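You operate a simulated robot arm through the tools that you are given. There is no shell and no other tool.

You run a simulated robot arm. Do the job below in one go: nothing can be reset, and whatever is moved stays where it is left.

TASK
Pile some things up. At the end: the yellow wafer box (marked "WAFERS") from the washer top is on the folding top, with the hummus pot from there on top of it and the brown herb shaker (marked "OREGANO") on top of that; the black sink plug is on the folding top; whatever was shut is shut again. Leave all else as you found it, and nothing knocked over.

The check looks at the end state, three seconds after you hand in, the way a careful person would. Anything else that was tipped, shoved, dropped, spilled or broken makes it a failure.

THE ROBOT
A 7-joint arm with a two-finger parallel gripper, fixed in place. Base frame: the origin is on the floor under the middle of its stand, x ahead of it, y to its left, z up; the work surface is at about z = 860. Readings come in mm, rad, newtons and seconds.
It reaches about 1247 mm from its shoulder. Its first joint turns from -2.304 to 2.304 rad. Payload 3.91 kg.
The TCP is the grasp point between the finger pads, 30 mm short of the fingertips. In the tool frame z runs along the fingers and y along their closing line. The gripper opens to 110 mm. The fingers are 20 mm wide and 10 mm thick; the gripper's body (48 by 112 mm) begins 55 mm behind the TCP.
Orientation is that of the tool frame in the base frame, as [roll, pitch, yaw] about the fixed x, y, z axes, in that order (R = Rz(yaw) Ry(pitch) Rx(roll)). With the fingers straight down and closing along the base's y, the tool's x points along the base's -x, its y along +y and its z along -z.

THE INTERFACE
- The arm moves only by the tool nudge_tool. Its argument "motion" is a list of rows, each a list of 7 numbers: the closure, from 0 (fully open) to 1 (shut), then the shift along the tool's x, y, z in units of 250 mm (1.0 is 250 mm), then the turn, a rotation vector about the tool's x, y, z in units of 45 degrees (1.0 is 45 degrees). In form: [[fingers, tx, ty, tz, rx, ry, rz], ...]. A call has 1 to 20 rows; each row is the pose to reach, as a shift and turn from the pose commanded when the call began, along the tool's axes at that moment. A call with a number of a shift or a turn outside -1 to 1 is refused whole. Rows are played at 5 a second. More than 50 mm and 0.15 rad between two rows, or a gripper value outside its range, and nothing of the call is played. A pose out of reach is approached as far as the arm can. The call stops where the force on the tool passes 40 N (or 10 N more than at its start, if that is more) or the arm is blocked; 0.2 s more then pass. Each finger travels about 108 mm/s and halts on what it meets, pressing with about 39 N; the grip force reading is that of the motor and also rises with nothing between the fingers. The clock runs only during rows and for 0.2 s after the last one: add rows that repeat a pose to give the fingers time. It gives the time, the measured TCP pose, the force on the tool (base axes), the opening and the grip force at its end, in the units of the frame above (readings bear some noise), with the torque about the TCP (base axes, N m) and any sound that the robot's microphone picked up, and new pictures: "pictures" is both (left out), scene, wrist or none.
- Cameras (640 x 400 px; columns grow to the right, rows downward): "scene" is fixed at [401.4, 652, 1607.8]; the picture's right is [-0.97, -0.25, 0.00], its down [-0.23, 0.89, -0.39] and it looks along [0.10, -0.38, -0.92] (base axes); focal length 214 px, centre (320, 200). "wrist" rides on the gripper at [72, 17, -103] in the tool frame; the picture's right is [-0.23, 0.97, 0.00], its down [-0.76, -0.18, -0.62] and it looks along [-0.61, -0.14, 0.78] (tool axes); focal length 222 px, centre (320, 200). There is no depth. A picture from a camera that has moved, and an enlarged one, comes with that camera's place and axes in the base frame and with its lens. The place of the scene camera against the robot may be out by one fixed shift of up to 12 mm in any direction.
- enlarge(camera, box): a new picture of the part [left, top, right, bottom] of that camera's present view, enlarged. The clock stands still meanwhile.
- finish_job(): hands the job in; it is judged then, once.

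Nothing tells you positions but the pictures and the camera data. Unless the task says otherwise, let go and move clear before handing in.

The tools are called after ">>>" as a command line: name --pt "numbers of a row" for each row, then --argument value for the rest, lists and objects as JSON in quotes. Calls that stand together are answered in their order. nudge_tool: Moves the arm, as the interface text tells. Its arguments: {"type":"object","properties":{"motion":{"type":"array","items":{"type":"array","items":{"type":"number"}}},"pictures":{"type":"string","enum":["both","scene","wrist","none"]}},"required":["motion"]} The other tools are called the same way: enlarge (camera, box) takes an enlarged picture of a part of a camera's view; finish_job () hands the job in.

At the start:

```text
clock: 0.0
tcp_pos: [347.6, 408.6, 1356.2]
tool_rot: [3.14, -0.001, -3.141]
contact_force: [-0.7, 0.3, -0.2]
moment: [-0.03, 0.02, 0.0]
opening: 110.2
gripper_force: 0.0
```

scene: 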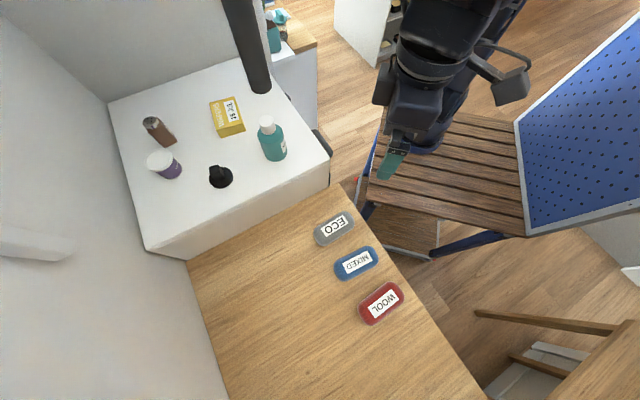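
wrist: 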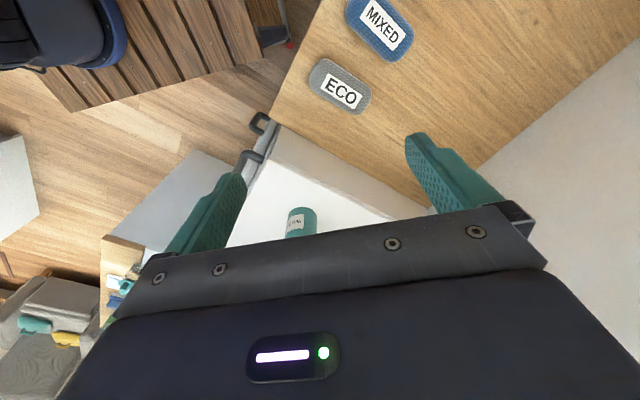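

I see a white washer top with a brown shaker, a purple-and-white pot, a yellow box, a black plug and a teal bottle, and next to it the wooden folding top with three labelled tags. I'll take enlarged views before I move anything.

>>> enlarge --camera "scene" --box '[100, 50, 340, 200]'

>>> enlarge --camera "scene" --box '[180, 170, 500, 370]'

>>> enlarge --camera "scene" --box '[0, 0, 640, 400]'

>>> enlarge --camera "wrist" --box '[0, 0, 640, 400]'

```text
2.67 times, centred on (220, 125) of scene
camera zoom: at [401.4, 652.0, 1607.8], right [-0.97, -0.25, 0.0], down [-0.23, 0.89, -0.39], along [0.1, -0.38, -0.92], focal length 572 px, centre (587, 400)
```

zoom: 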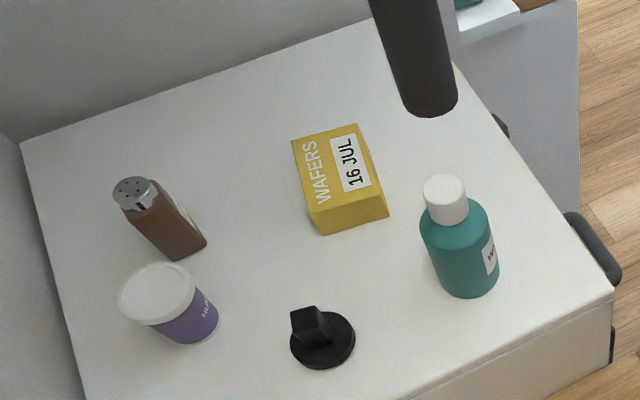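

```text
2.00 times, centred on (340, 270) of scene
camera zoom: at [401.4, 652.0, 1607.8], right [-0.97, -0.25, 0.0], down [-0.23, 0.89, -0.39], along [0.1, -0.38, -0.92], focal length 429 px, centre (280, 60)
```

zoom: 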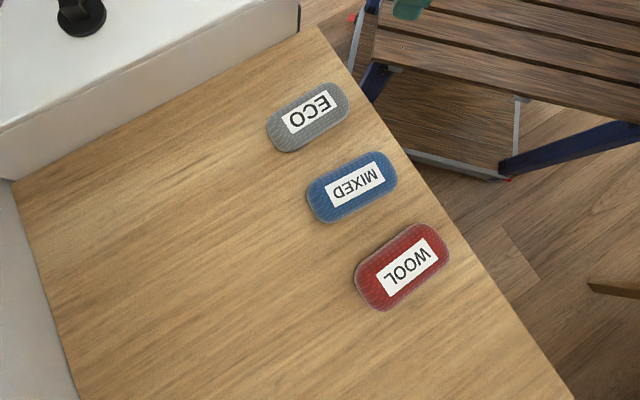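

```text
1.00 times, centred on (320, 200) of scene (not enlarged: the box is as wide or as high as the picture)
camera zoom: at [401.4, 652.0, 1607.8], right [-0.97, -0.25, 0.0], down [-0.23, 0.89, -0.39], along [0.1, -0.38, -0.92], focal length 214 px, centre (320, 200)
```

zoom: 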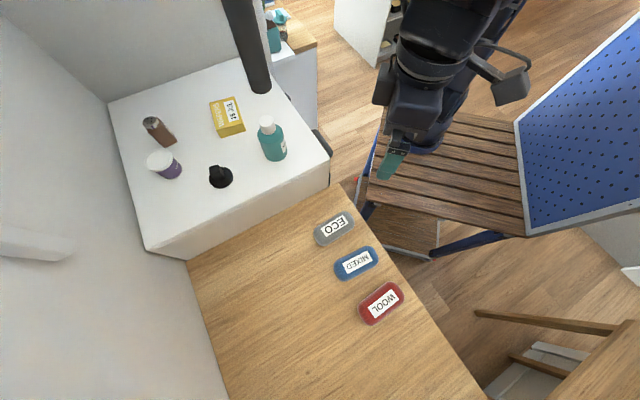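

```text
1.00 times, centred on (320, 200) of wrist (not enlarged: the box is as wide or as high as the picture)
camera zoom: at [276.4, 426.5, 1458.7], right [0.23, 0.97, 0.0], down [0.76, -0.18, 0.62], along [0.61, -0.14, -0.78], focal length 222 px, centre (320, 200)
```

zoom: 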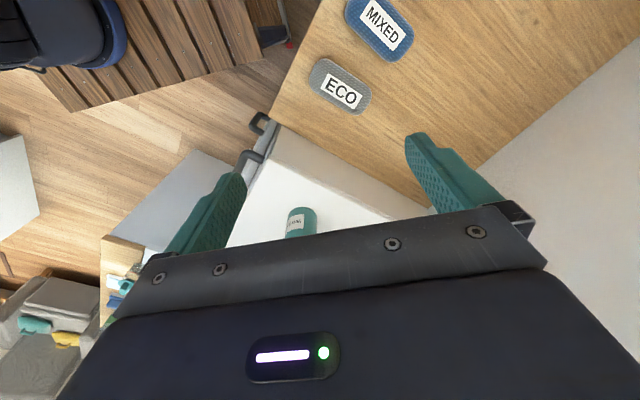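

The layout is turned about 45° in the base frame, and the washer top looks clearly higher than the folding top. There is also a dark vertical pole near the wafer box. I'll tilt the wrist to see the washer top and that pole from a second viewpoint before going near them.

>>> nudge_tool --pt "0 0 0 0 0 -0.16 0" --pt "0 0 0 0 0 -0.32 0" --pt "0 0 0 0 0 -0.48 0" --pt "0 0 0 0 0 -0.64 0" --pt "0 0 0 0 0 -0.64 0"

```text
clock: 1.2
tcp_pos: [347.9, 409.0, 1356.1]
tool_rot: [-3.141, 0.503, 3.142]
contact_force: [0.7, -0.9, -0.2]
moment: [0.01, 0.02, -0.01]
opening: 109.7
gripper_force: 0.0
camera wrist: at [235.3, 426.3, 1411.0], right [0.2, 0.97, 0.11], down [0.37, -0.18, 0.91], along [0.91, -0.14, -0.39], focal length 222 px, centre (320, 200)
```

scene: 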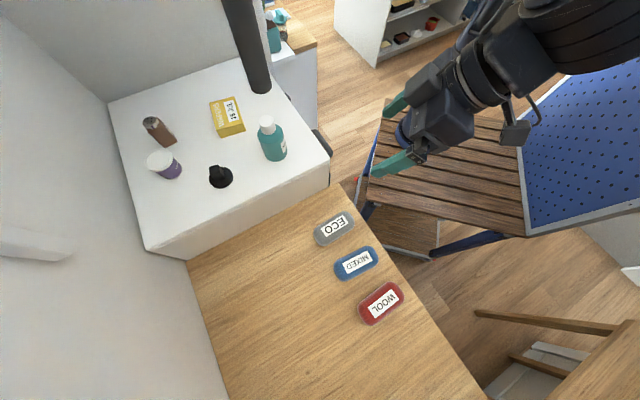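
wrist: 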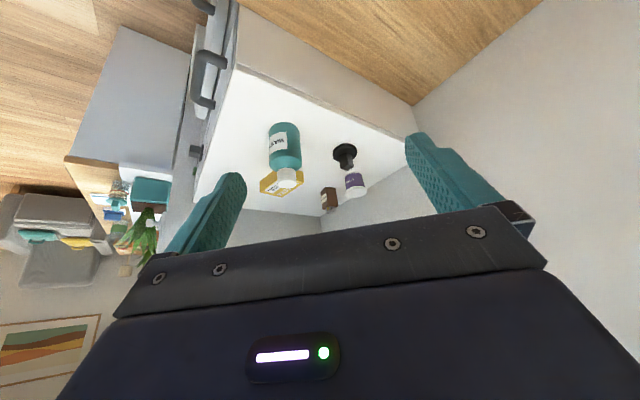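

>>> enlarge --camera "wrist" --box '[160, 60, 480, 260]'

>>> enlarge --camera "scene" --box '[190, 0, 350, 100]'

```text
2.00 times, centred on (320, 160) of wrist
camera zoom: at [235.3, 426.3, 1411.0], right [0.2, 0.97, 0.11], down [0.37, -0.18, 0.91], along [0.91, -0.14, -0.39], focal length 444 px, centre (320, 280)
```

zoom: 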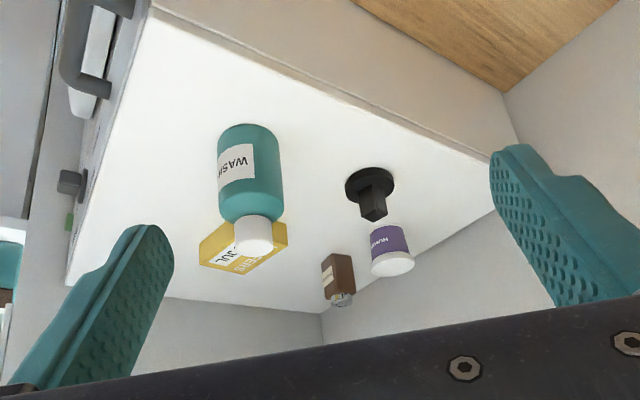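

```text
4.00 times, centred on (270, 50) of scene
camera zoom: at [401.4, 652.0, 1607.8], right [-0.97, -0.25, 0.0], down [-0.23, 0.89, -0.39], along [0.1, -0.38, -0.92], focal length 858 px, centre (520, 800)
```

zoom: 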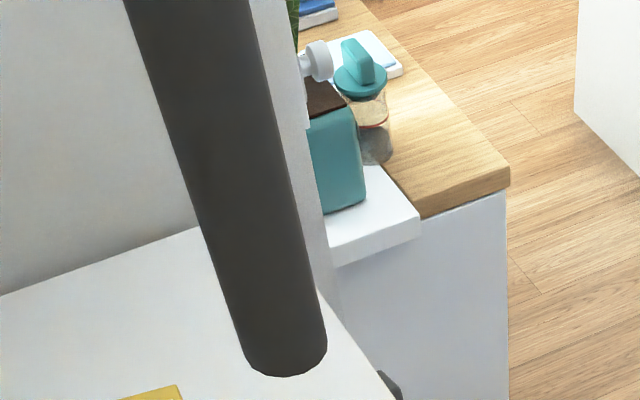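

The two views put the washer top at z ≈ 1060 and the folding top at z ≈ 860. The dark pole doesn't show from this side, so I'll turn the wrist to pin down where it is.

>>> nudge_tool --pt "0 0 0 0 0.082 0 0.149" --pt "0 0 0 0 0.164 0 0.297" --pt "0 0 0 0 0.2455 0 0.446" --pt "0 0 0 0 0.2455 0 0.446"

```text
clock: 2.2
tcp_pos: [349.0, 408.1, 1355.9]
tool_rot: [-3.14, 0.504, 2.741]
contact_force: [0.2, 0.3, 0.2]
moment: [-0.04, -0.01, 0.04]
opening: 109.9
gripper_force: 0.0
camera wrist: at [251.2, 469.2, 1411.1], right [0.56, 0.82, 0.11], down [0.27, -0.31, 0.91], along [0.78, -0.49, -0.39], focal length 222 px, centre (320, 200)
```

scene: 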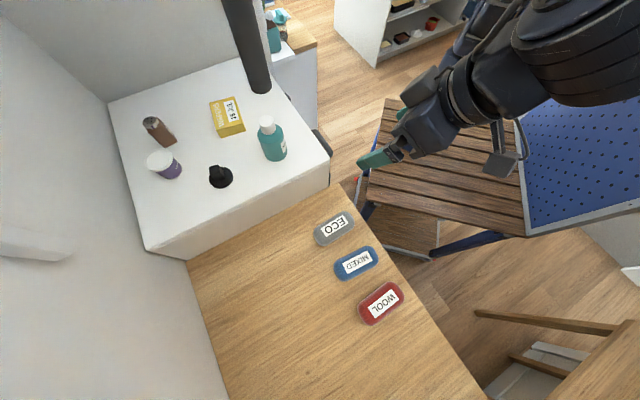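
wrist: 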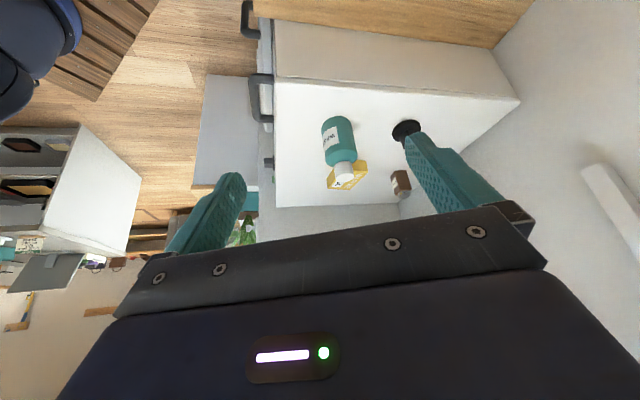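

The pole doesn't stand on the washer. It hangs from above, with its lower end higher than about z = 1280, so it's in the air between the arm and the washer. I'll tilt the wrist further so the camera looks level and I can place it.

>>> nudge_tool --pt "0 0 0 0 0 -0.16 0" --pt "0 0 0 0 0 -0.32 0" --pt "0 0 0 0 0 -0.48 0" --pt "0 0 0 0 0 -0.64 0" --pt "0 0 0 0 0 -0.64 0"

```text
clock: 3.4
tcp_pos: [349.1, 408.4, 1357.1]
tool_rot: [-3.141, 1.006, 2.743]
contact_force: [0.1, -0.3, 0.2]
moment: [-0.02, 0.01, -0.02]
opening: 110.0
gripper_force: 0.0
camera wrist: at [239.4, 474.4, 1349.6], right [0.49, 0.85, 0.19], down [-0.18, -0.12, 0.98], along [0.85, -0.51, 0.09], focal length 222 px, centre (320, 200)
```

scene: 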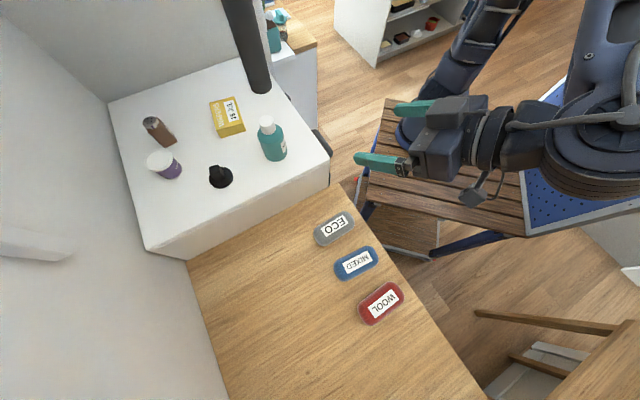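
wrist: 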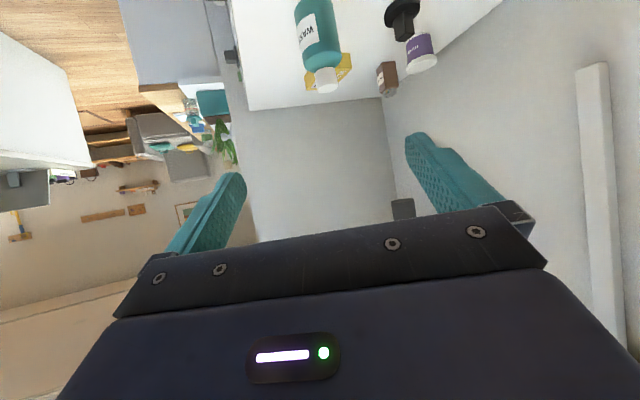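

I've found the pole: its lower end is at about (548, 416, 1393), it is roughly 30 mm thick, and it hangs over the folding top. I'll keep every crossing at short reach so the arm never sweeps through it. Next I level the tool and go round to look at the washer from closer in.

>>> nudge_tool --pt "0 0 0 0 0 0.16 0" --pt "0 0 0 0 0 0.32 0" --pt "0 0 0 0 0 0.48 0" --pt "0 0 0 0 0 0.64 0" --pt "0 0 0 0 0 0.8 0" --pt "0 0 0 0 0 0.96 0" --pt "0 0 0 0 0 1.0 0" --pictures "none"

>>> nudge_tool --pt "0 0 0 0 0 0.14 0" --pt "0 0 0 0 0 0.2813 0" --pt "0 0 0 0 0 0.2813 0" --pictures "none"

```text
clock: 5.0
tcp_pos: [349.1, 409.0, 1355.6]
tool_rot: [-3.14, 0.219, 2.741]
contact_force: [0.3, 0.2, -0.6]
moment: [0.02, -0.05, -0.02]
opening: 110.0
gripper_force: 0.1
```

```text
clock: 5.8
tcp_pos: [347.5, 408.5, 1356.3]
tool_rot: [3.14, -0.001, 2.742]
contact_force: [0.8, 0.2, 0.4]
moment: [-0.03, 0.01, -0.03]
opening: 109.9
gripper_force: 0.0
```

>>> nudge_tool --pt "0 -0.086 -0.114 0.004 0 0 -0.159" --pt "0 -0.173 -0.229 0.008 0 0 -0.318" --pt "0 -0.259 -0.343 0.012 0 0 -0.477" --pt "0 -0.345 -0.457 0.016 0 0 -0.637" --pt "0 -0.432 -0.572 0.02 0 0 -0.796" --pt "0 -0.518 -0.686 0.024 0 0 -0.955" --pt "0 -0.518 -0.686 0.024 0 0 -0.955"

```text
clock: 7.4
tcp_pos: [401.4, 200.1, 1350.0]
tool_rot: [3.141, -0.001, -2.79]
contact_force: [0.0, -0.3, -0.3]
moment: [-0.03, 0.0, 0.02]
opening: 109.8
gripper_force: 0.0
camera wrist: at [328.1, 192.2, 1452.3], right [-0.12, 0.99, 0.0], down [0.78, 0.1, 0.62], along [0.62, 0.08, -0.78], focal length 222 px, centre (320, 200)
```

scene: 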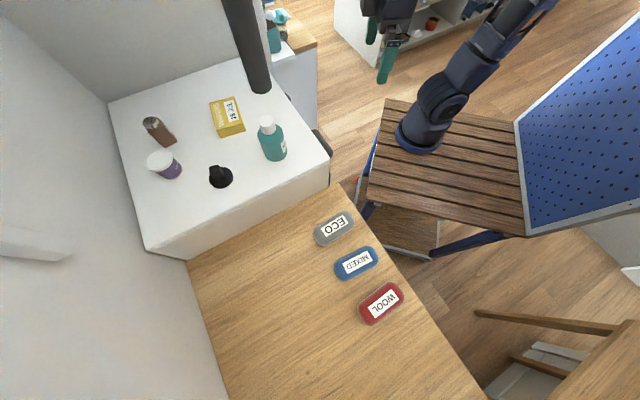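
wrist: 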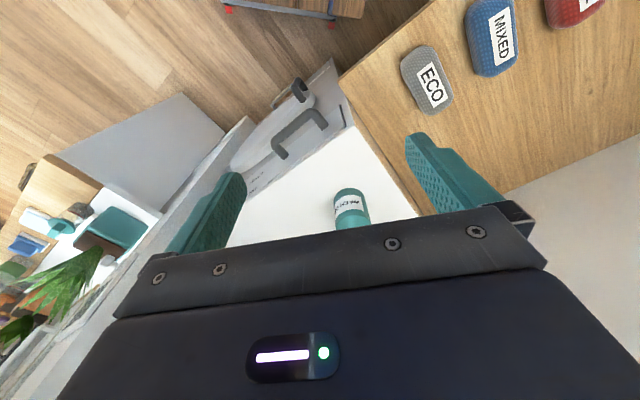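

The robot's base is mounted around (154, 0), and the way forward over the washer passes more than 200 mm from the pole. I'll move out over the near part of the washer at a safe height for close views.

>>> nudge_tool --pt "0 -0.165 -0.032 0.013 0 0 0" --pt "0 -0.33 -0.064 0.027 0 0 0" --pt "0 -0.495 -0.096 0.04 0 0 0" --pt "0 -0.66 -0.127 0.053 0 0 0" --pt "0 -0.825 -0.159 0.067 0 0 0" --pt "0 -0.99 -0.191 0.08 0 0 0" --pt "0 -0.99 -0.191 0.08 0 0 0"

```text
clock: 9.0
tcp_pos: [651.3, 239.5, 1330.3]
tool_rot: [-3.141, 0.001, -2.791]
contact_force: [-0.3, -0.1, -0.3]
moment: [0.02, 0.0, 0.03]
opening: 110.1
gripper_force: 0.1
camera wrist: at [577.6, 231.0, 1433.2], right [-0.12, 0.99, 0.0], down [0.78, 0.09, 0.62], along [0.62, 0.08, -0.78], focal length 222 px, centre (320, 200)
```

scene: 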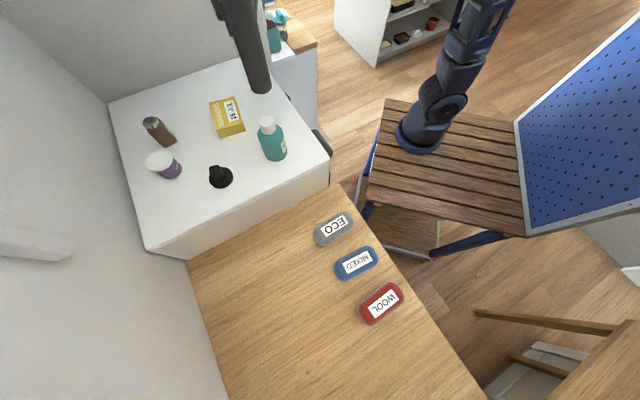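
wrist: 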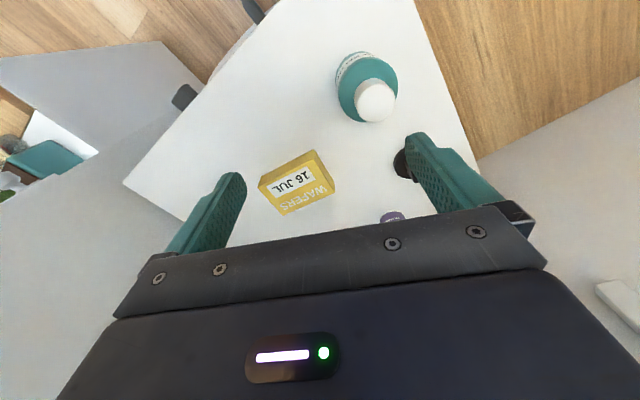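

>>> enlarge --camera "wrist" --box '[240, 130, 400, 230]'

>>> enlarge --camera "wrist" --box '[120, 0, 480, 225]'

>>> enlarge --camera "scene" --box '[190, 80, 290, 142]'

>>> enlarge --camera "scene" --box '[130, 105, 250, 195]'

```text
4.00 times, centred on (320, 180) of wrist
camera zoom: at [577.6, 231.0, 1433.2], right [-0.12, 0.99, 0.0], down [0.78, 0.09, 0.62], along [0.62, 0.08, -0.78], focal length 888 px, centre (320, 280)
```

zoom: 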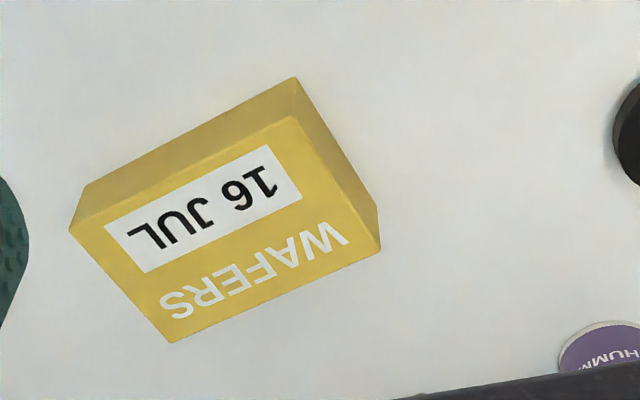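

```text
1.78 times, centred on (300, 112) of wrist
camera zoom: at [577.6, 231.0, 1433.2], right [-0.12, 0.99, 0.0], down [0.78, 0.09, 0.62], along [0.62, 0.08, -0.78], focal length 395 px, centre (356, 356)
```

zoom: 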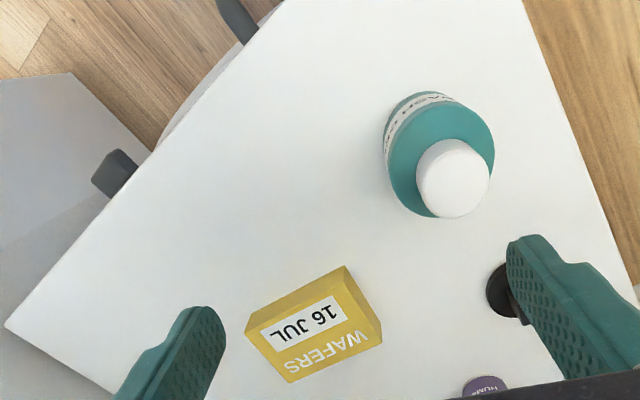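

```text
6.40 times, centred on (240, 111) of scene
camera zoom: at [401.4, 652.0, 1607.8], right [-0.97, -0.25, 0.0], down [-0.23, 0.89, -0.39], along [0.1, -0.38, -0.92], focal length 1373 px, centre (832, 770)
```

zoom: 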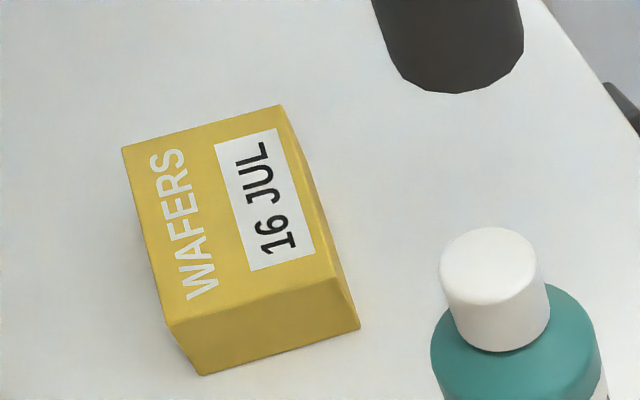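

```text
4.44 times, centred on (190, 150) of scene
camera zoom: at [401.4, 652.0, 1607.8], right [-0.97, -0.25, 0.0], down [-0.23, 0.89, -0.39], along [0.1, -0.38, -0.92], focal length 953 px, centre (898, 422)
```

zoom: 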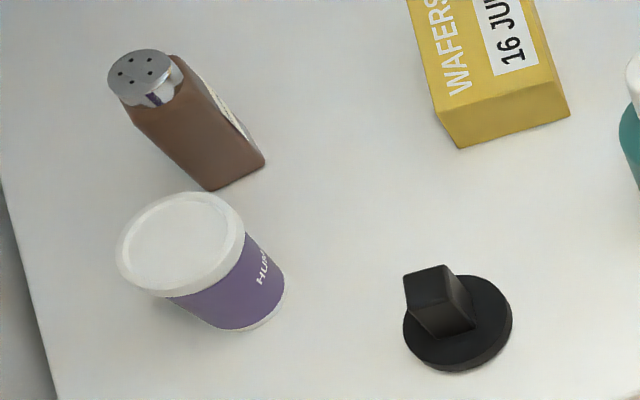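

From the wrist view the wafer box measures about 120 × 82 × 37 mm, centred near (826, 216) with its short side at about 36°. There is also a vertical bar on the far wall, well out of the way. Next I move over to view the pot, shaker and plug.

>>> nudge_tool --pt "0 -0.167 0.016 0 0 0 0" --pt "0 -0.334 0.032 0 0 0 0" --pt "0 -0.5 0.047 0 0 0 0" --pt "0 -0.667 0.063 0 0 0 0" --pt "0 -0.834 0.079 0 0 0 0" --pt "0 -0.834 0.079 0 0 0 0"

```text
clock: 10.4
tcp_pos: [839.8, 329.1, 1328.4]
tool_rot: [3.14, -0.002, -2.791]
contact_force: [-1.1, -0.4, 0.3]
moment: [-0.03, 0.02, 0.0]
opening: 110.1
gripper_force: 0.1
camera wrist: at [766.1, 322.2, 1432.3], right [-0.12, 0.99, 0.0], down [0.78, 0.09, 0.62], along [0.62, 0.08, -0.78], focal length 222 px, centre (320, 200)
```

scene: 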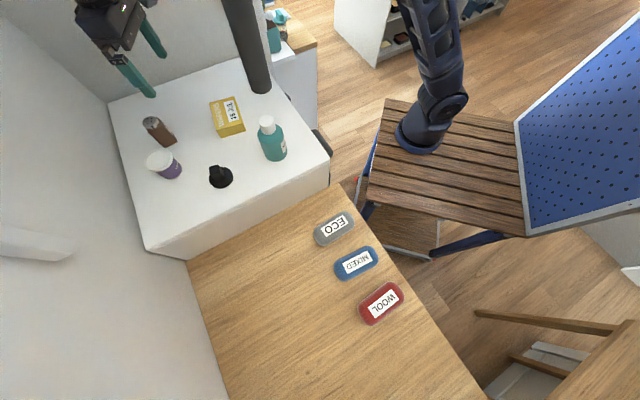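
wrist: 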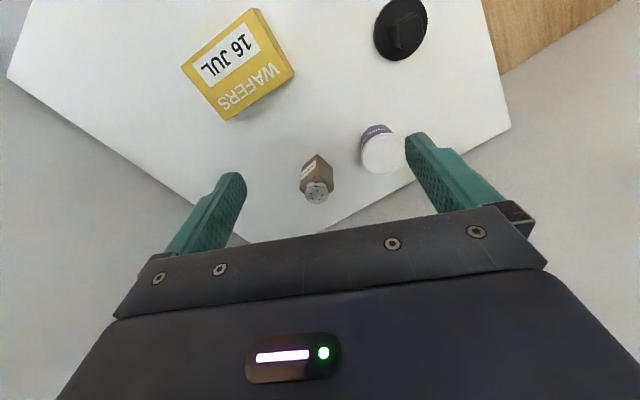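

>>> enlarge --camera "wrist" --box '[280, 110, 440, 210]'

>>> enlarge --camera "wrist" --box '[350, 0, 510, 100]'

>>> enlarge --camera "wrist" --box '[150, 0, 350, 125]'

```text
4.00 times, centred on (360, 160) of wrist
camera zoom: at [766.1, 322.2, 1432.3], right [-0.12, 0.99, 0.0], down [0.78, 0.09, 0.62], along [0.62, 0.08, -0.78], focal length 888 px, centre (160, 360)
```

zoom: 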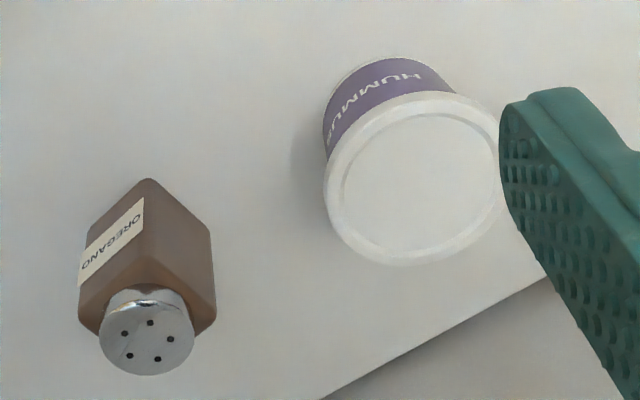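

```text
4.00 times, centred on (430, 50) of wrist
camera zoom: at [766.1, 322.2, 1432.3], right [-0.12, 0.99, 0.0], down [0.78, 0.09, 0.62], along [0.62, 0.08, -0.78], focal length 888 px, centre (-120, 800)
```

zoom: 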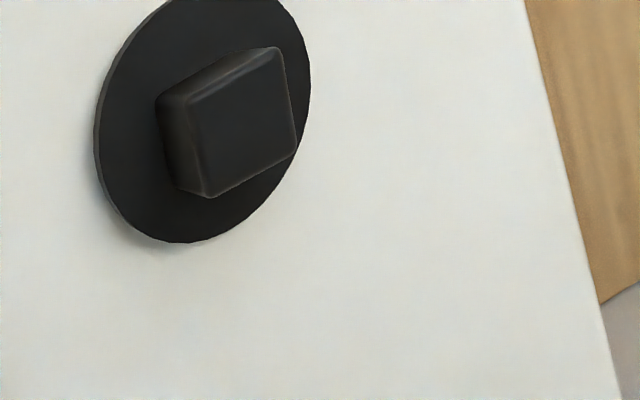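

```text
3.20 times, centred on (250, 62) of wrist
camera zoom: at [766.1, 322.2, 1432.3], right [-0.12, 0.99, 0.0], down [0.78, 0.09, 0.62], along [0.62, 0.08, -0.78], focal length 711 px, centre (544, 640)
```

zoom: 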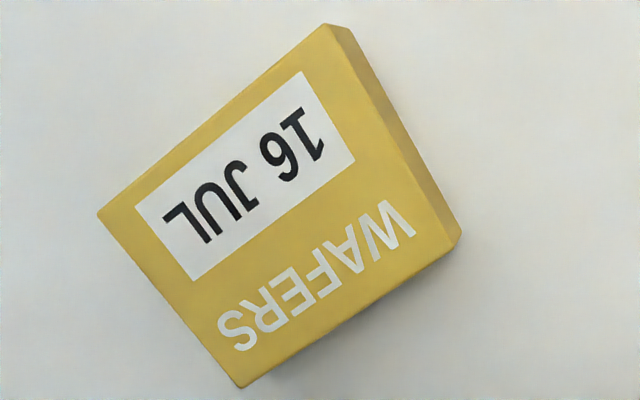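

The measurements so far, with the washer top at z ≈ 1052:

| Item | Position (x, y) | Size and angle |
|---|---|---|
| Wafer box | (832, 216) | top at z ≈ 1088 |
| Plug | (762, 435) | square 27 mm handle at about 34° |
| Pot | (916, 441) | lid about 72 mm across |
| Shaker | (990, 343) | square, about 42 mm |

I'll start with the plug: hover above it, then check alignment and clearance to the pole.

>>> nudge_tool --pt "0 0.03 0.101 0.102 0 0 -0.062" --pt "0 0.059 0.202 0.205 0 0 -0.123" --pt "0 0.089 0.303 0.307 0 0 -0.185" --pt "0 0.118 0.404 0.41 0 0 -0.246" --pt "0 0.148 0.505 0.512 0 0 -0.308" --pt "0 0.148 0.505 0.512 0 0 -0.308"

```text
clock: 11.8
tcp_pos: [760.0, 435.8, 1200.6]
tool_rot: [-3.141, 0.0, -2.55]
contact_force: [-1.1, 0.4, 0.5]
moment: [0.02, 0.0, -0.03]
opening: 109.9
gripper_force: 0.1
camera wrist: at [690.6, 409.9, 1304.5], right [-0.36, 0.93, 0.0], down [0.73, 0.28, 0.62], along [0.58, 0.22, -0.78], focal length 222 px, centre (320, 200)
```

scene: 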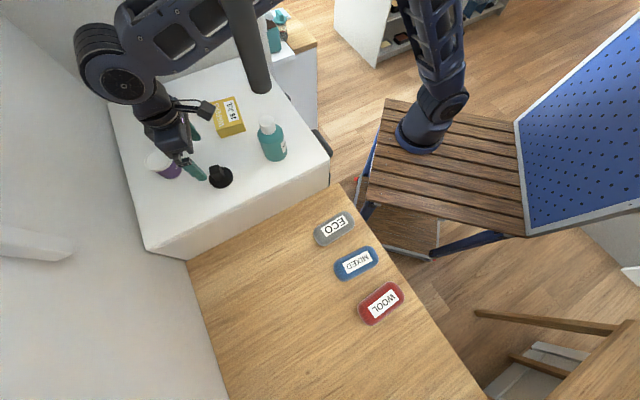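
wrist: 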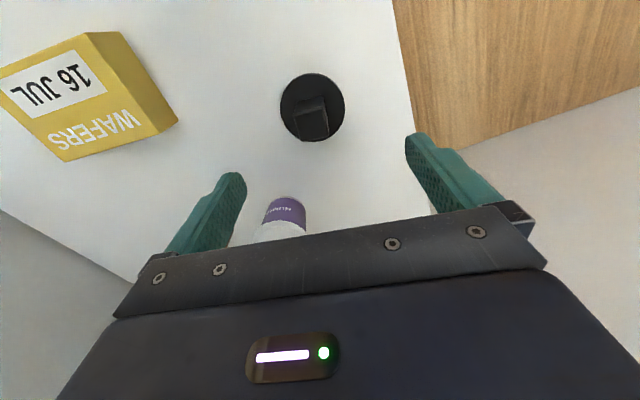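

The forearm passes behind the pole with roughly 100 mm between them, and the plug sits on the gripper axis. I'll zoom in to fine-tune before descending.

>>> enlarge --camera "wrist" --box '[260, 60, 380, 150]'

>>> enlarge --camera "scene" --box '[130, 120, 260, 200]'

```text
4.44 times, centred on (320, 105) of wrist
camera zoom: at [690.6, 409.9, 1304.5], right [-0.36, 0.93, 0.0], down [0.73, 0.28, 0.62], along [0.58, 0.22, -0.78], focal length 987 px, centre (320, 622)
```

zoom: 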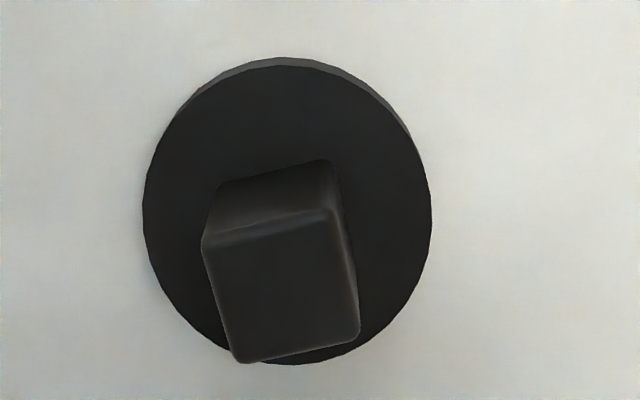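

```text
4.92 times, centred on (195, 160) of scene
camera zoom: at [401.4, 652.0, 1607.8], right [-0.97, -0.25, 0.0], down [-0.23, 0.89, -0.39], along [0.1, -0.38, -0.92], focal length 1056 px, centre (935, 397)
```

zoom: 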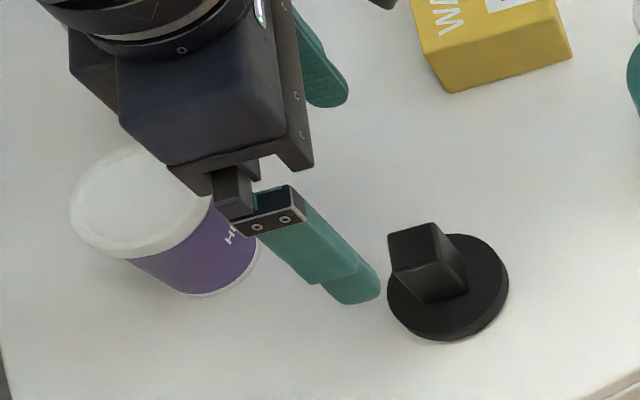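

The plug's handle is centred at about (761, 429) with its top near z = 1105. I'll shift slightly and descend with the fingers open.

>>> nudge_tool --pt "0 0.012 -0.026 0.1 0 0 0" --pt "0 0.012 -0.026 0.2 0 0 0" --pt "0 0.012 -0.026 0.3 0 0 0" --pt "0 0.012 -0.026 0.37 0 0 0" --pt "0 0.012 -0.026 0.415 0 0 0" --pt "0 0.012 -0.026 0.415 0 0 0"

```text
clock: 13.2
tcp_pos: [761.2, 429.2, 1096.2]
tool_rot: [3.141, -0.001, -2.551]
contact_force: [-0.6, 0.3, -0.9]
moment: [-0.03, -0.01, -0.01]
opening: 110.1
gripper_force: 0.0
camera wrist: at [692.6, 403.9, 1200.2], right [-0.35, 0.94, 0.0], down [0.73, 0.28, 0.62], along [0.58, 0.22, -0.78], focal length 222 px, centre (320, 200)
```

scene: 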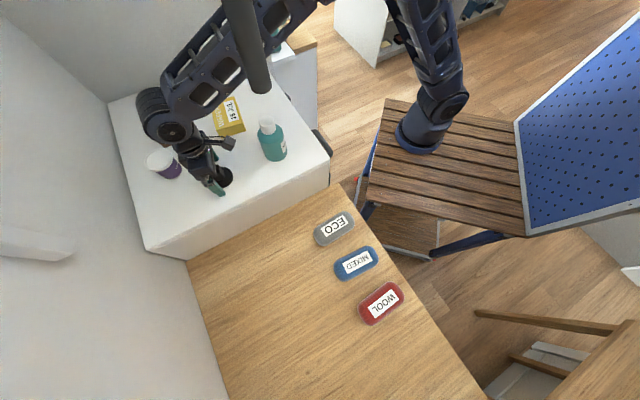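
wrist: 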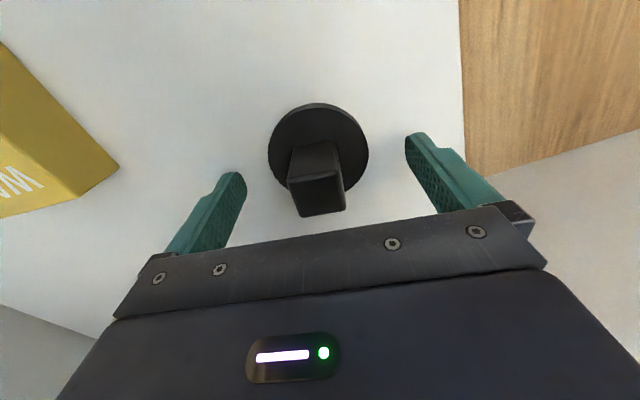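

The handle is centred between the fingers and the tips are about 9 mm above the disc. I'll close on it.

>>> nudge_tool --pt "0.3 0 0 0 0 0 0" --pt "0.6 0 0 0 0 0 0" --pt "0.75 0 0 0 0 0 0" --pt "0.85 0 0 0 0 0 0" --pt "1 0 0 0 0 0 0" --pt "1 0 0 0 0 0 0" --pt "1 0 0 0 0 0 0"

```text
clock: 14.8
tcp_pos: [761.5, 429.7, 1097.6]
tool_rot: [-3.141, 0.001, -2.548]
contact_force: [0.8, -0.6, 0.8]
moment: [-0.04, -0.05, -0.01]
opening: 27.6
gripper_force: 38.4
camera wrist: at [692.7, 403.8, 1200.4], right [-0.35, 0.94, 0.0], down [0.73, 0.28, 0.62], along [0.58, 0.22, -0.78], focal length 222 px, centre (320, 200)
```

scene: 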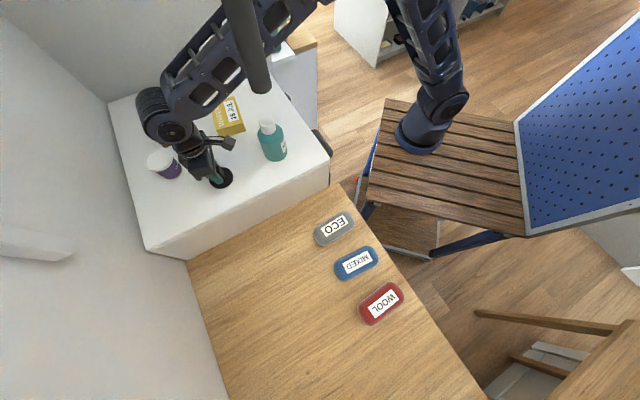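
wrist: 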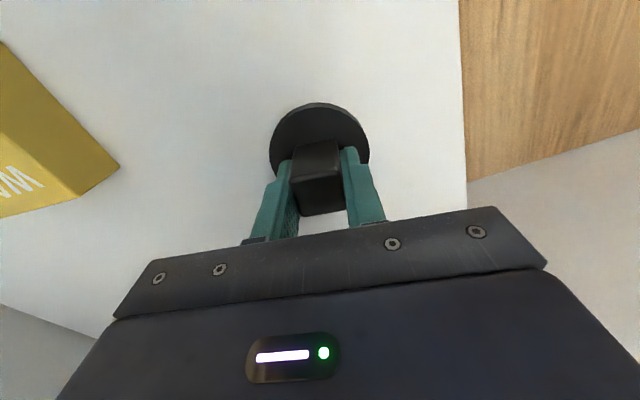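

I have a firm hold of the handle (27.6 mm). I'll lift straight up.

>>> nudge_tool --pt "1 0 0 -0.06 0 0 0" --pt "1 0 0 -0.2 0 0 0" --pt "1 0 0 -0.36 0 0 0" --pt "1 0 0 -0.52 0 0 0" --pt "1 0 0 -0.66 0 0 0" --pt "1 0 0 -0.77 0 0 0" --pt "1 0 0 -0.77 0 0 0"

```text
clock: 16.4
tcp_pos: [761.9, 429.2, 1290.2]
tool_rot: [3.141, -0.001, -2.55]
contact_force: [0.2, 0.3, -0.6]
moment: [0.0, 0.03, -0.02]
opening: 27.3
gripper_force: 38.7
camera wrist: at [692.3, 403.4, 1393.3], right [-0.35, 0.94, 0.0], down [0.73, 0.28, 0.62], along [0.58, 0.22, -0.78], focal length 222 px, centre (320, 200)
```

scene: 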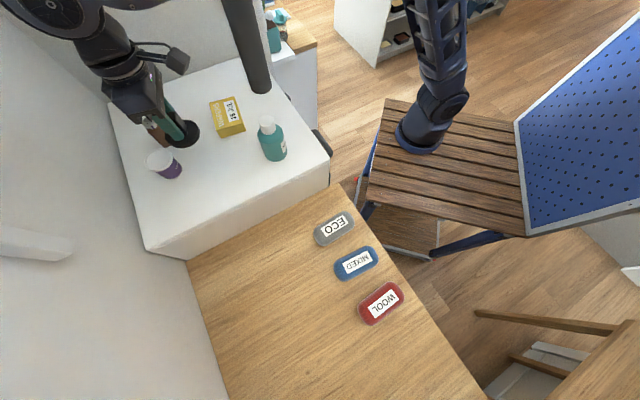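
wrist: 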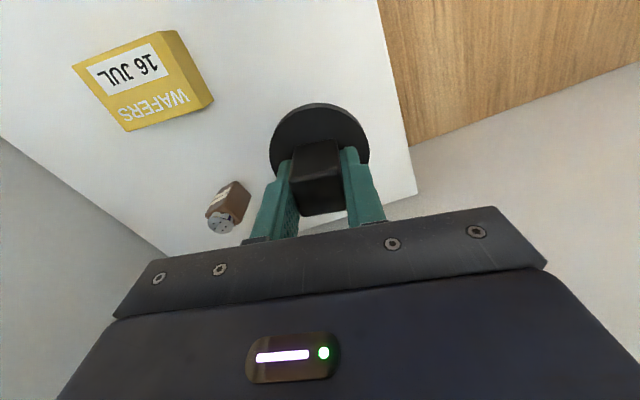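

>>> nudge_tool --pt "1 0.145 -0.071 0 0 0 0" --pt "1 0.29 -0.142 0 0 0 0" --pt "1 0.435 -0.214 0 0 0 0" --pt "1 0.58 -0.285 0 0 0 0" --pt "1 0.725 -0.356 0 0 0 0" --pt "1 0.87 -0.427 0 0 0 0" --pictures "scene"

```text
clock: 17.8
tcp_pos: [640.0, 219.5, 1290.3]
tool_rot: [3.14, 0.0, -2.55]
contact_force: [0.0, 0.7, -1.1]
moment: [-0.07, 0.02, -0.01]
opening: 27.2
gripper_force: 38.8
```

scene: 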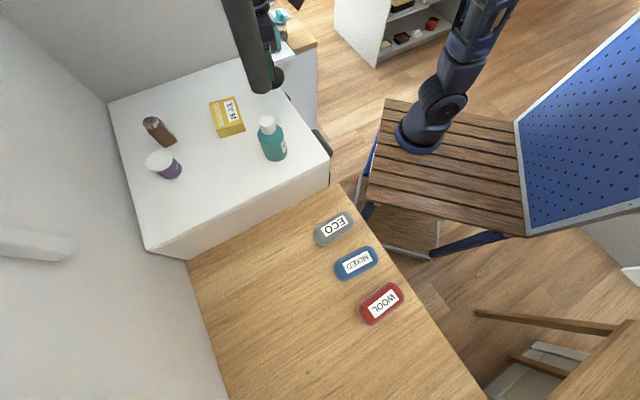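

>>> nudge_tool --pt "1 0.137 0.084 0 0 0 0" --pt "1 0.273 0.167 0 0 0 0" --pt "1 0.41 0.251 0 0 0 0" --pt "1 0.546 0.335 0 0 0 0" --pt "1 0.683 0.418 0 0 0 0" --pt "1 0.819 0.502 0 0 0 0" --pt "1 0.806 0.654 0 0 0 0" --pt "1 0.792 0.806 0 0 0 0" --pt "1 0.779 0.957 0 0 0 0" --pictures "scene"

```text
clock: 19.8
tcp_pos: [344.4, 309.9, 1291.0]
tool_rot: [-3.141, 0.0, -2.549]
contact_force: [0.0, 0.0, -0.6]
moment: [-0.01, -0.01, 0.02]
opening: 27.5
gripper_force: 39.5
```

scene: 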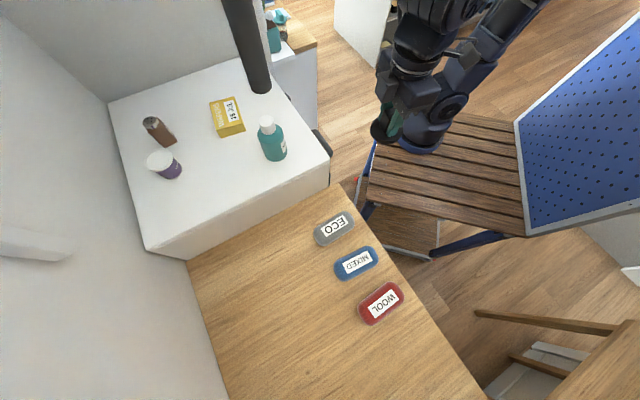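

>>> nudge_tool --pt "1 -0.084 0.146 0 0 0 -0.153" --pt "1 -0.169 0.291 0 0 0 -0.306" --pt "1 -0.253 0.437 0 0 0 -0.458" --pt "1 -0.338 0.582 0 0 0 -0.611" --pt "1 -0.422 0.728 0 0 0 -0.764" --pt "1 -0.422 0.728 0 0 0 -0.764"

```text
clock: 21.2
tcp_pos: [331.4, 520.2, 1289.7]
tool_rot: [3.141, 0.0, -1.949]
contact_force: [1.1, 1.1, 0.3]
moment: [0.04, 0.03, 0.01]
opening: 27.3
gripper_force: 39.1
camera wrist: at [289.1, 459.4, 1393.7], right [-0.82, 0.57, 0.0], down [0.45, 0.64, 0.62], along [0.35, 0.51, -0.78], focal length 222 px, centre (320, 200)
```

scene: 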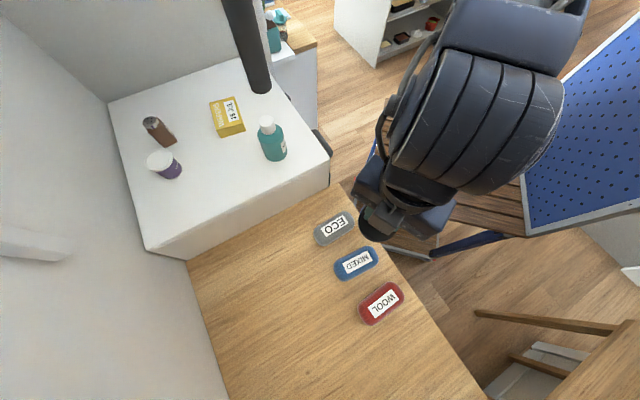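
wrist: 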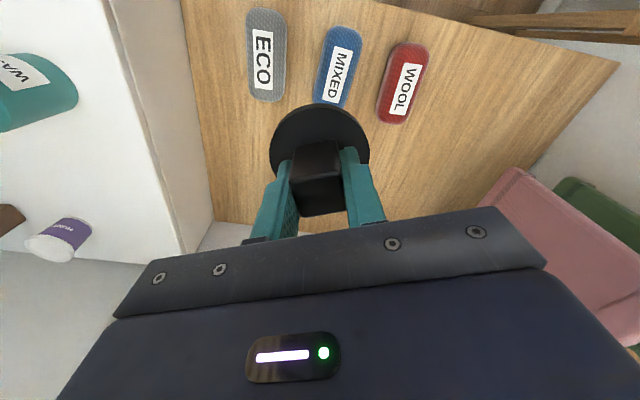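

I now see the whole folding top. It has plenty of free surface to the left of the tags, and its far end is near y ≈ 900–1100. I'll carry the plug out over the open area around (330, 830).

>>> nudge_tool --pt "1 -0.142 0.058 0.06 0 0 0" --pt "1 -0.284 0.115 0.12 0 0 0" --pt "1 -0.427 0.173 0.18 0 0 0" --pt "1 -0.569 0.23 0.24 0 0 0" --pt "1 -0.711 0.288 0.3 0 0 0" --pt "1 -0.853 0.345 0.36 0 0 0" --pt "1 -0.853 0.345 0.36 0 0 0"

```text
clock: 22.8
tcp_pos: [331.4, 748.9, 1200.7]
tool_rot: [-3.141, -0.001, -1.95]
contact_force: [-0.5, 0.1, -0.1]
moment: [0.0, 0.0, 0.0]
opening: 27.1
gripper_force: 39.0
camera wrist: at [288.8, 688.2, 1303.4], right [-0.82, 0.57, 0.0], down [0.45, 0.64, 0.62], along [0.36, 0.51, -0.78], focal length 222 px, centre (320, 200)
```

scene: 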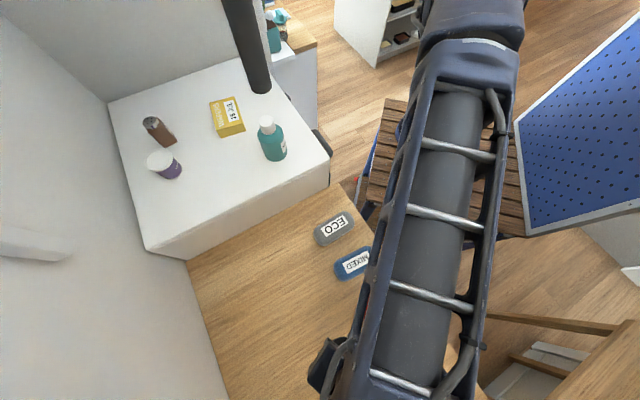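
wrist: 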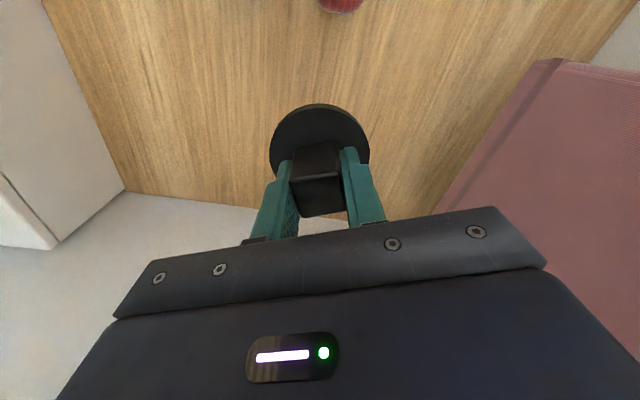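

>>> nudge_tool --pt "1 -0.1 0.04 0.14 0 0 0" --pt "1 -0.18 0.07 0.31 0 0 0" --pt "1 -0.264 0.105 0.48 0 0 0" --pt "1 -0.264 0.105 0.65 0 0 0" --pt "1 -0.264 0.105 0.82 0 0 0" --pt "1 -0.264 0.105 0.98 0 0 0" --pt "1 -0.264 0.105 0.98 0 0 0"

```text
clock: 24.4
tcp_pos: [329.3, 818.9, 955.6]
tool_rot: [3.141, 0.0, -1.951]
contact_force: [0.1, -0.6, -1.1]
moment: [0.0, 0.01, 0.01]
opening: 27.3
gripper_force: 38.9
camera wrist: at [287.8, 758.8, 1058.3], right [-0.82, 0.57, 0.0], down [0.45, 0.64, 0.62], along [0.36, 0.51, -0.78], focal length 222 px, centre (320, 200)
```

scene: 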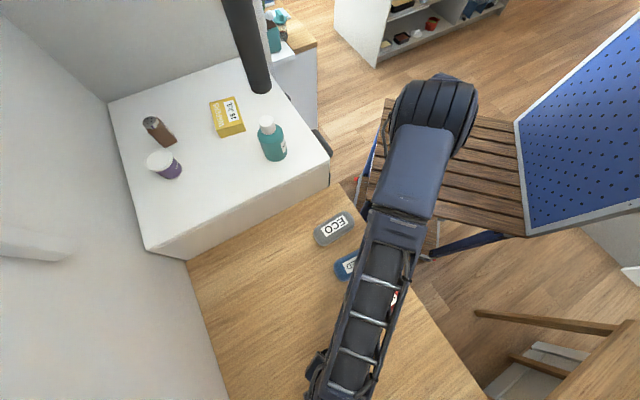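
wrist: 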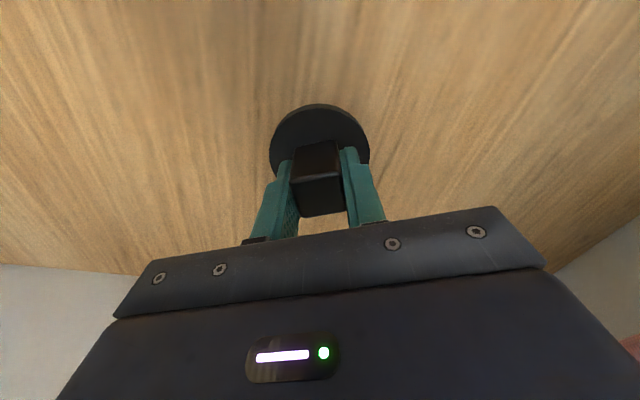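

>>> nudge_tool --pt "1 0 0 0.06 0 0 0" --pt "1 0 0 0.12 0 0 0" --pt "1 0 0 0.15 0 0 0" --pt "1 0 0 0.172 0 0 0" --pt "1 0 0 0.18 0 0 0" --pt "1 0 0 0.18 0 0 0" --pictures "wrist"

```text
clock: 25.8
tcp_pos: [330.5, 819.5, 910.2]
tool_rot: [3.14, 0.001, -1.95]
contact_force: [-0.1, 0.1, 0.3]
moment: [-0.01, 0.0, -0.01]
opening: 27.3
gripper_force: 38.9
camera wrist: at [287.8, 759.6, 1013.3], right [-0.82, 0.57, 0.0], down [0.45, 0.64, 0.62], along [0.36, 0.51, -0.78], focal length 222 px, centre (320, 200)
```

wrist: 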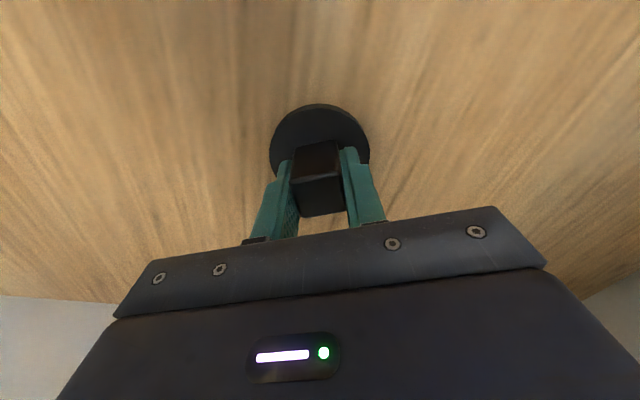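

>>> nudge_tool --pt "1 0 0 0.006 0 0 0" --pt "1 0 0 0.012 0 0 0" --pt "1 0 0 0.012 0 0 0" --pictures "none"

>>> nudge_tool --pt "1 0 0 0.006 0 0 0" --pt "1 0 0 0.01 0 0 0" --pt "1 0 0 0.01 0 0 0" --pictures "none"

```text
clock: 26.6
tcp_pos: [330.5, 819.8, 908.3]
tool_rot: [3.141, 0.002, -1.948]
contact_force: [0.5, -0.7, -0.4]
moment: [0.02, 0.01, 0.04]
opening: 27.1
gripper_force: 39.3
```

```text
clock: 27.4
tcp_pos: [330.3, 820.1, 906.4]
tool_rot: [3.138, 0.001, -1.95]
contact_force: [0.7, -3.0, 22.7]
moment: [-0.42, -0.06, -0.02]
opening: 27.0
gripper_force: 38.9
```

Contact came at TCP z ≈ 906, so the folding top is at 860 and the washer top at 1050. I'll ease off, release the plug and rise.

>>> nudge_tool --pt "1 0 0 -0.004 0 0 0" --pt "0.9 0 0 -0.004 0 0 0" --pt "0.6 0 0 -0.004 0 0 0" --pt "0.3 0 0 -0.004 0 0 0" --pt "0.2 0 0 -0.004 0 0 0" --pt "0.2 0 0 -0.1 0 0 0" --pt "0.2 0 0 -0.26 0 0 0" --pt "0.2 0 0 -0.44 0 0 0" --pt "0.2 0 0 -0.62 0 0 0" --pt "0.2 0 0 -0.8 0 0 0"

```text
clock: 29.6
tcp_pos: [329.0, 819.5, 1105.3]
tool_rot: [3.14, -0.001, -1.949]
contact_force: [0.3, 0.5, -0.8]
moment: [-0.01, 0.01, -0.02]
opening: 88.1
gripper_force: 0.1
camera wrist: at [288.3, 759.6, 1207.0], right [-0.82, 0.57, 0.0], down [0.45, 0.64, 0.62], along [0.35, 0.51, -0.78], focal length 222 px, centre (320, 200)
```

scene: 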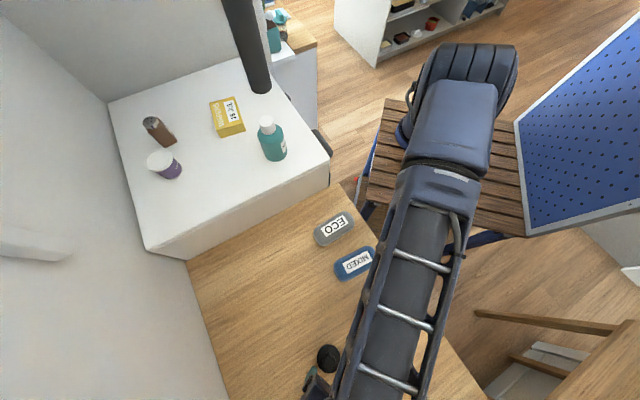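
wrist: 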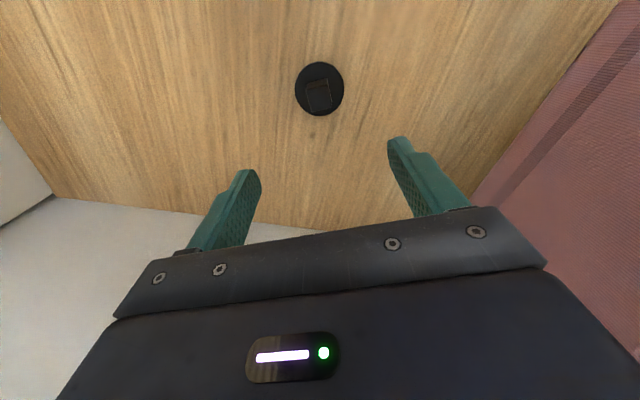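

The plug is standing safely on the folding top. I'll go back by the same safe route, turning the gripper on the way for the wafer box.

>>> nudge_tool --pt "0.2 0.04 -0.016 -0.15 0 0 0.1" --pt "0.2 0.15 -0.06 -0.28 0 0 0.24" --pt "0.2 0.29 -0.115 -0.4 0 0 0.38" --pt "0.2 0.44 -0.175 -0.51 0 0 0.53" --pt "0.2 0.59 -0.234 -0.61 0 0 0.68" --pt "0.2 0.74 -0.294 -0.68 0 0 0.83" --pt "0.2 0.892 -0.354 -0.74 0 0 0.98" --pt "0.2 0.892 -0.354 -0.74 0 0 0.98" --pictures "scene"

```text
clock: 31.4
tcp_pos: [330.0, 580.2, 1289.6]
tool_rot: [-3.139, -0.001, -2.72]
contact_force: [0.3, -0.6, 0.0]
moment: [-0.02, -0.02, -0.01]
opening: 87.9
gripper_force: 0.0
```

scene: 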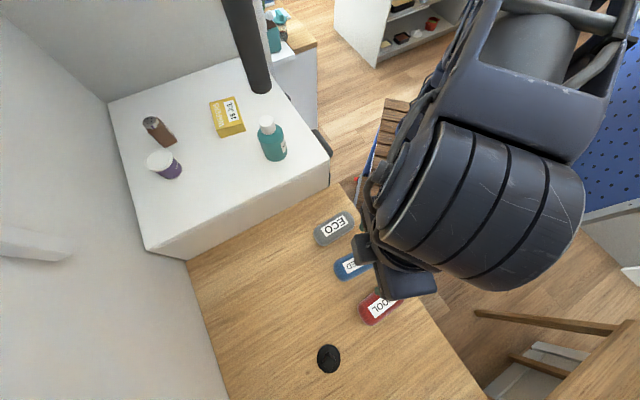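

>>> nudge_tool --pt "0.2 0.065 -0.154 0 0 0 0.149" --pt "0.2 0.13 -0.307 0 0 0 0.297" --pt "0.2 0.196 -0.461 0 0 0 0.446" --pt "0.2 0.261 -0.614 0 0 0 0.594" --pt "0.2 0.326 -0.768 0 0 0 0.743" --pt "0.2 0.391 -0.921 0 0 0 0.891" --pt "0.2 0.391 -0.921 0 0 0 0.891" --pictures "scene"

```text
clock: 33.0
tcp_pos: [334.1, 329.7, 1290.4]
tool_rot: [-3.141, -0.002, 2.863]
contact_force: [0.1, -0.3, -0.2]
moment: [-0.01, -0.02, 0.01]
opening: 87.8
gripper_force: 0.1
```

scene: 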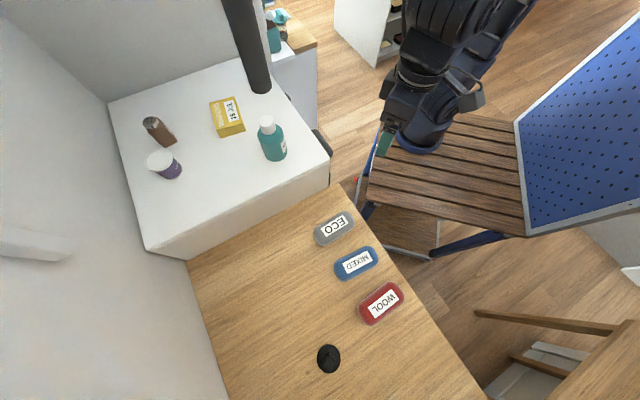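

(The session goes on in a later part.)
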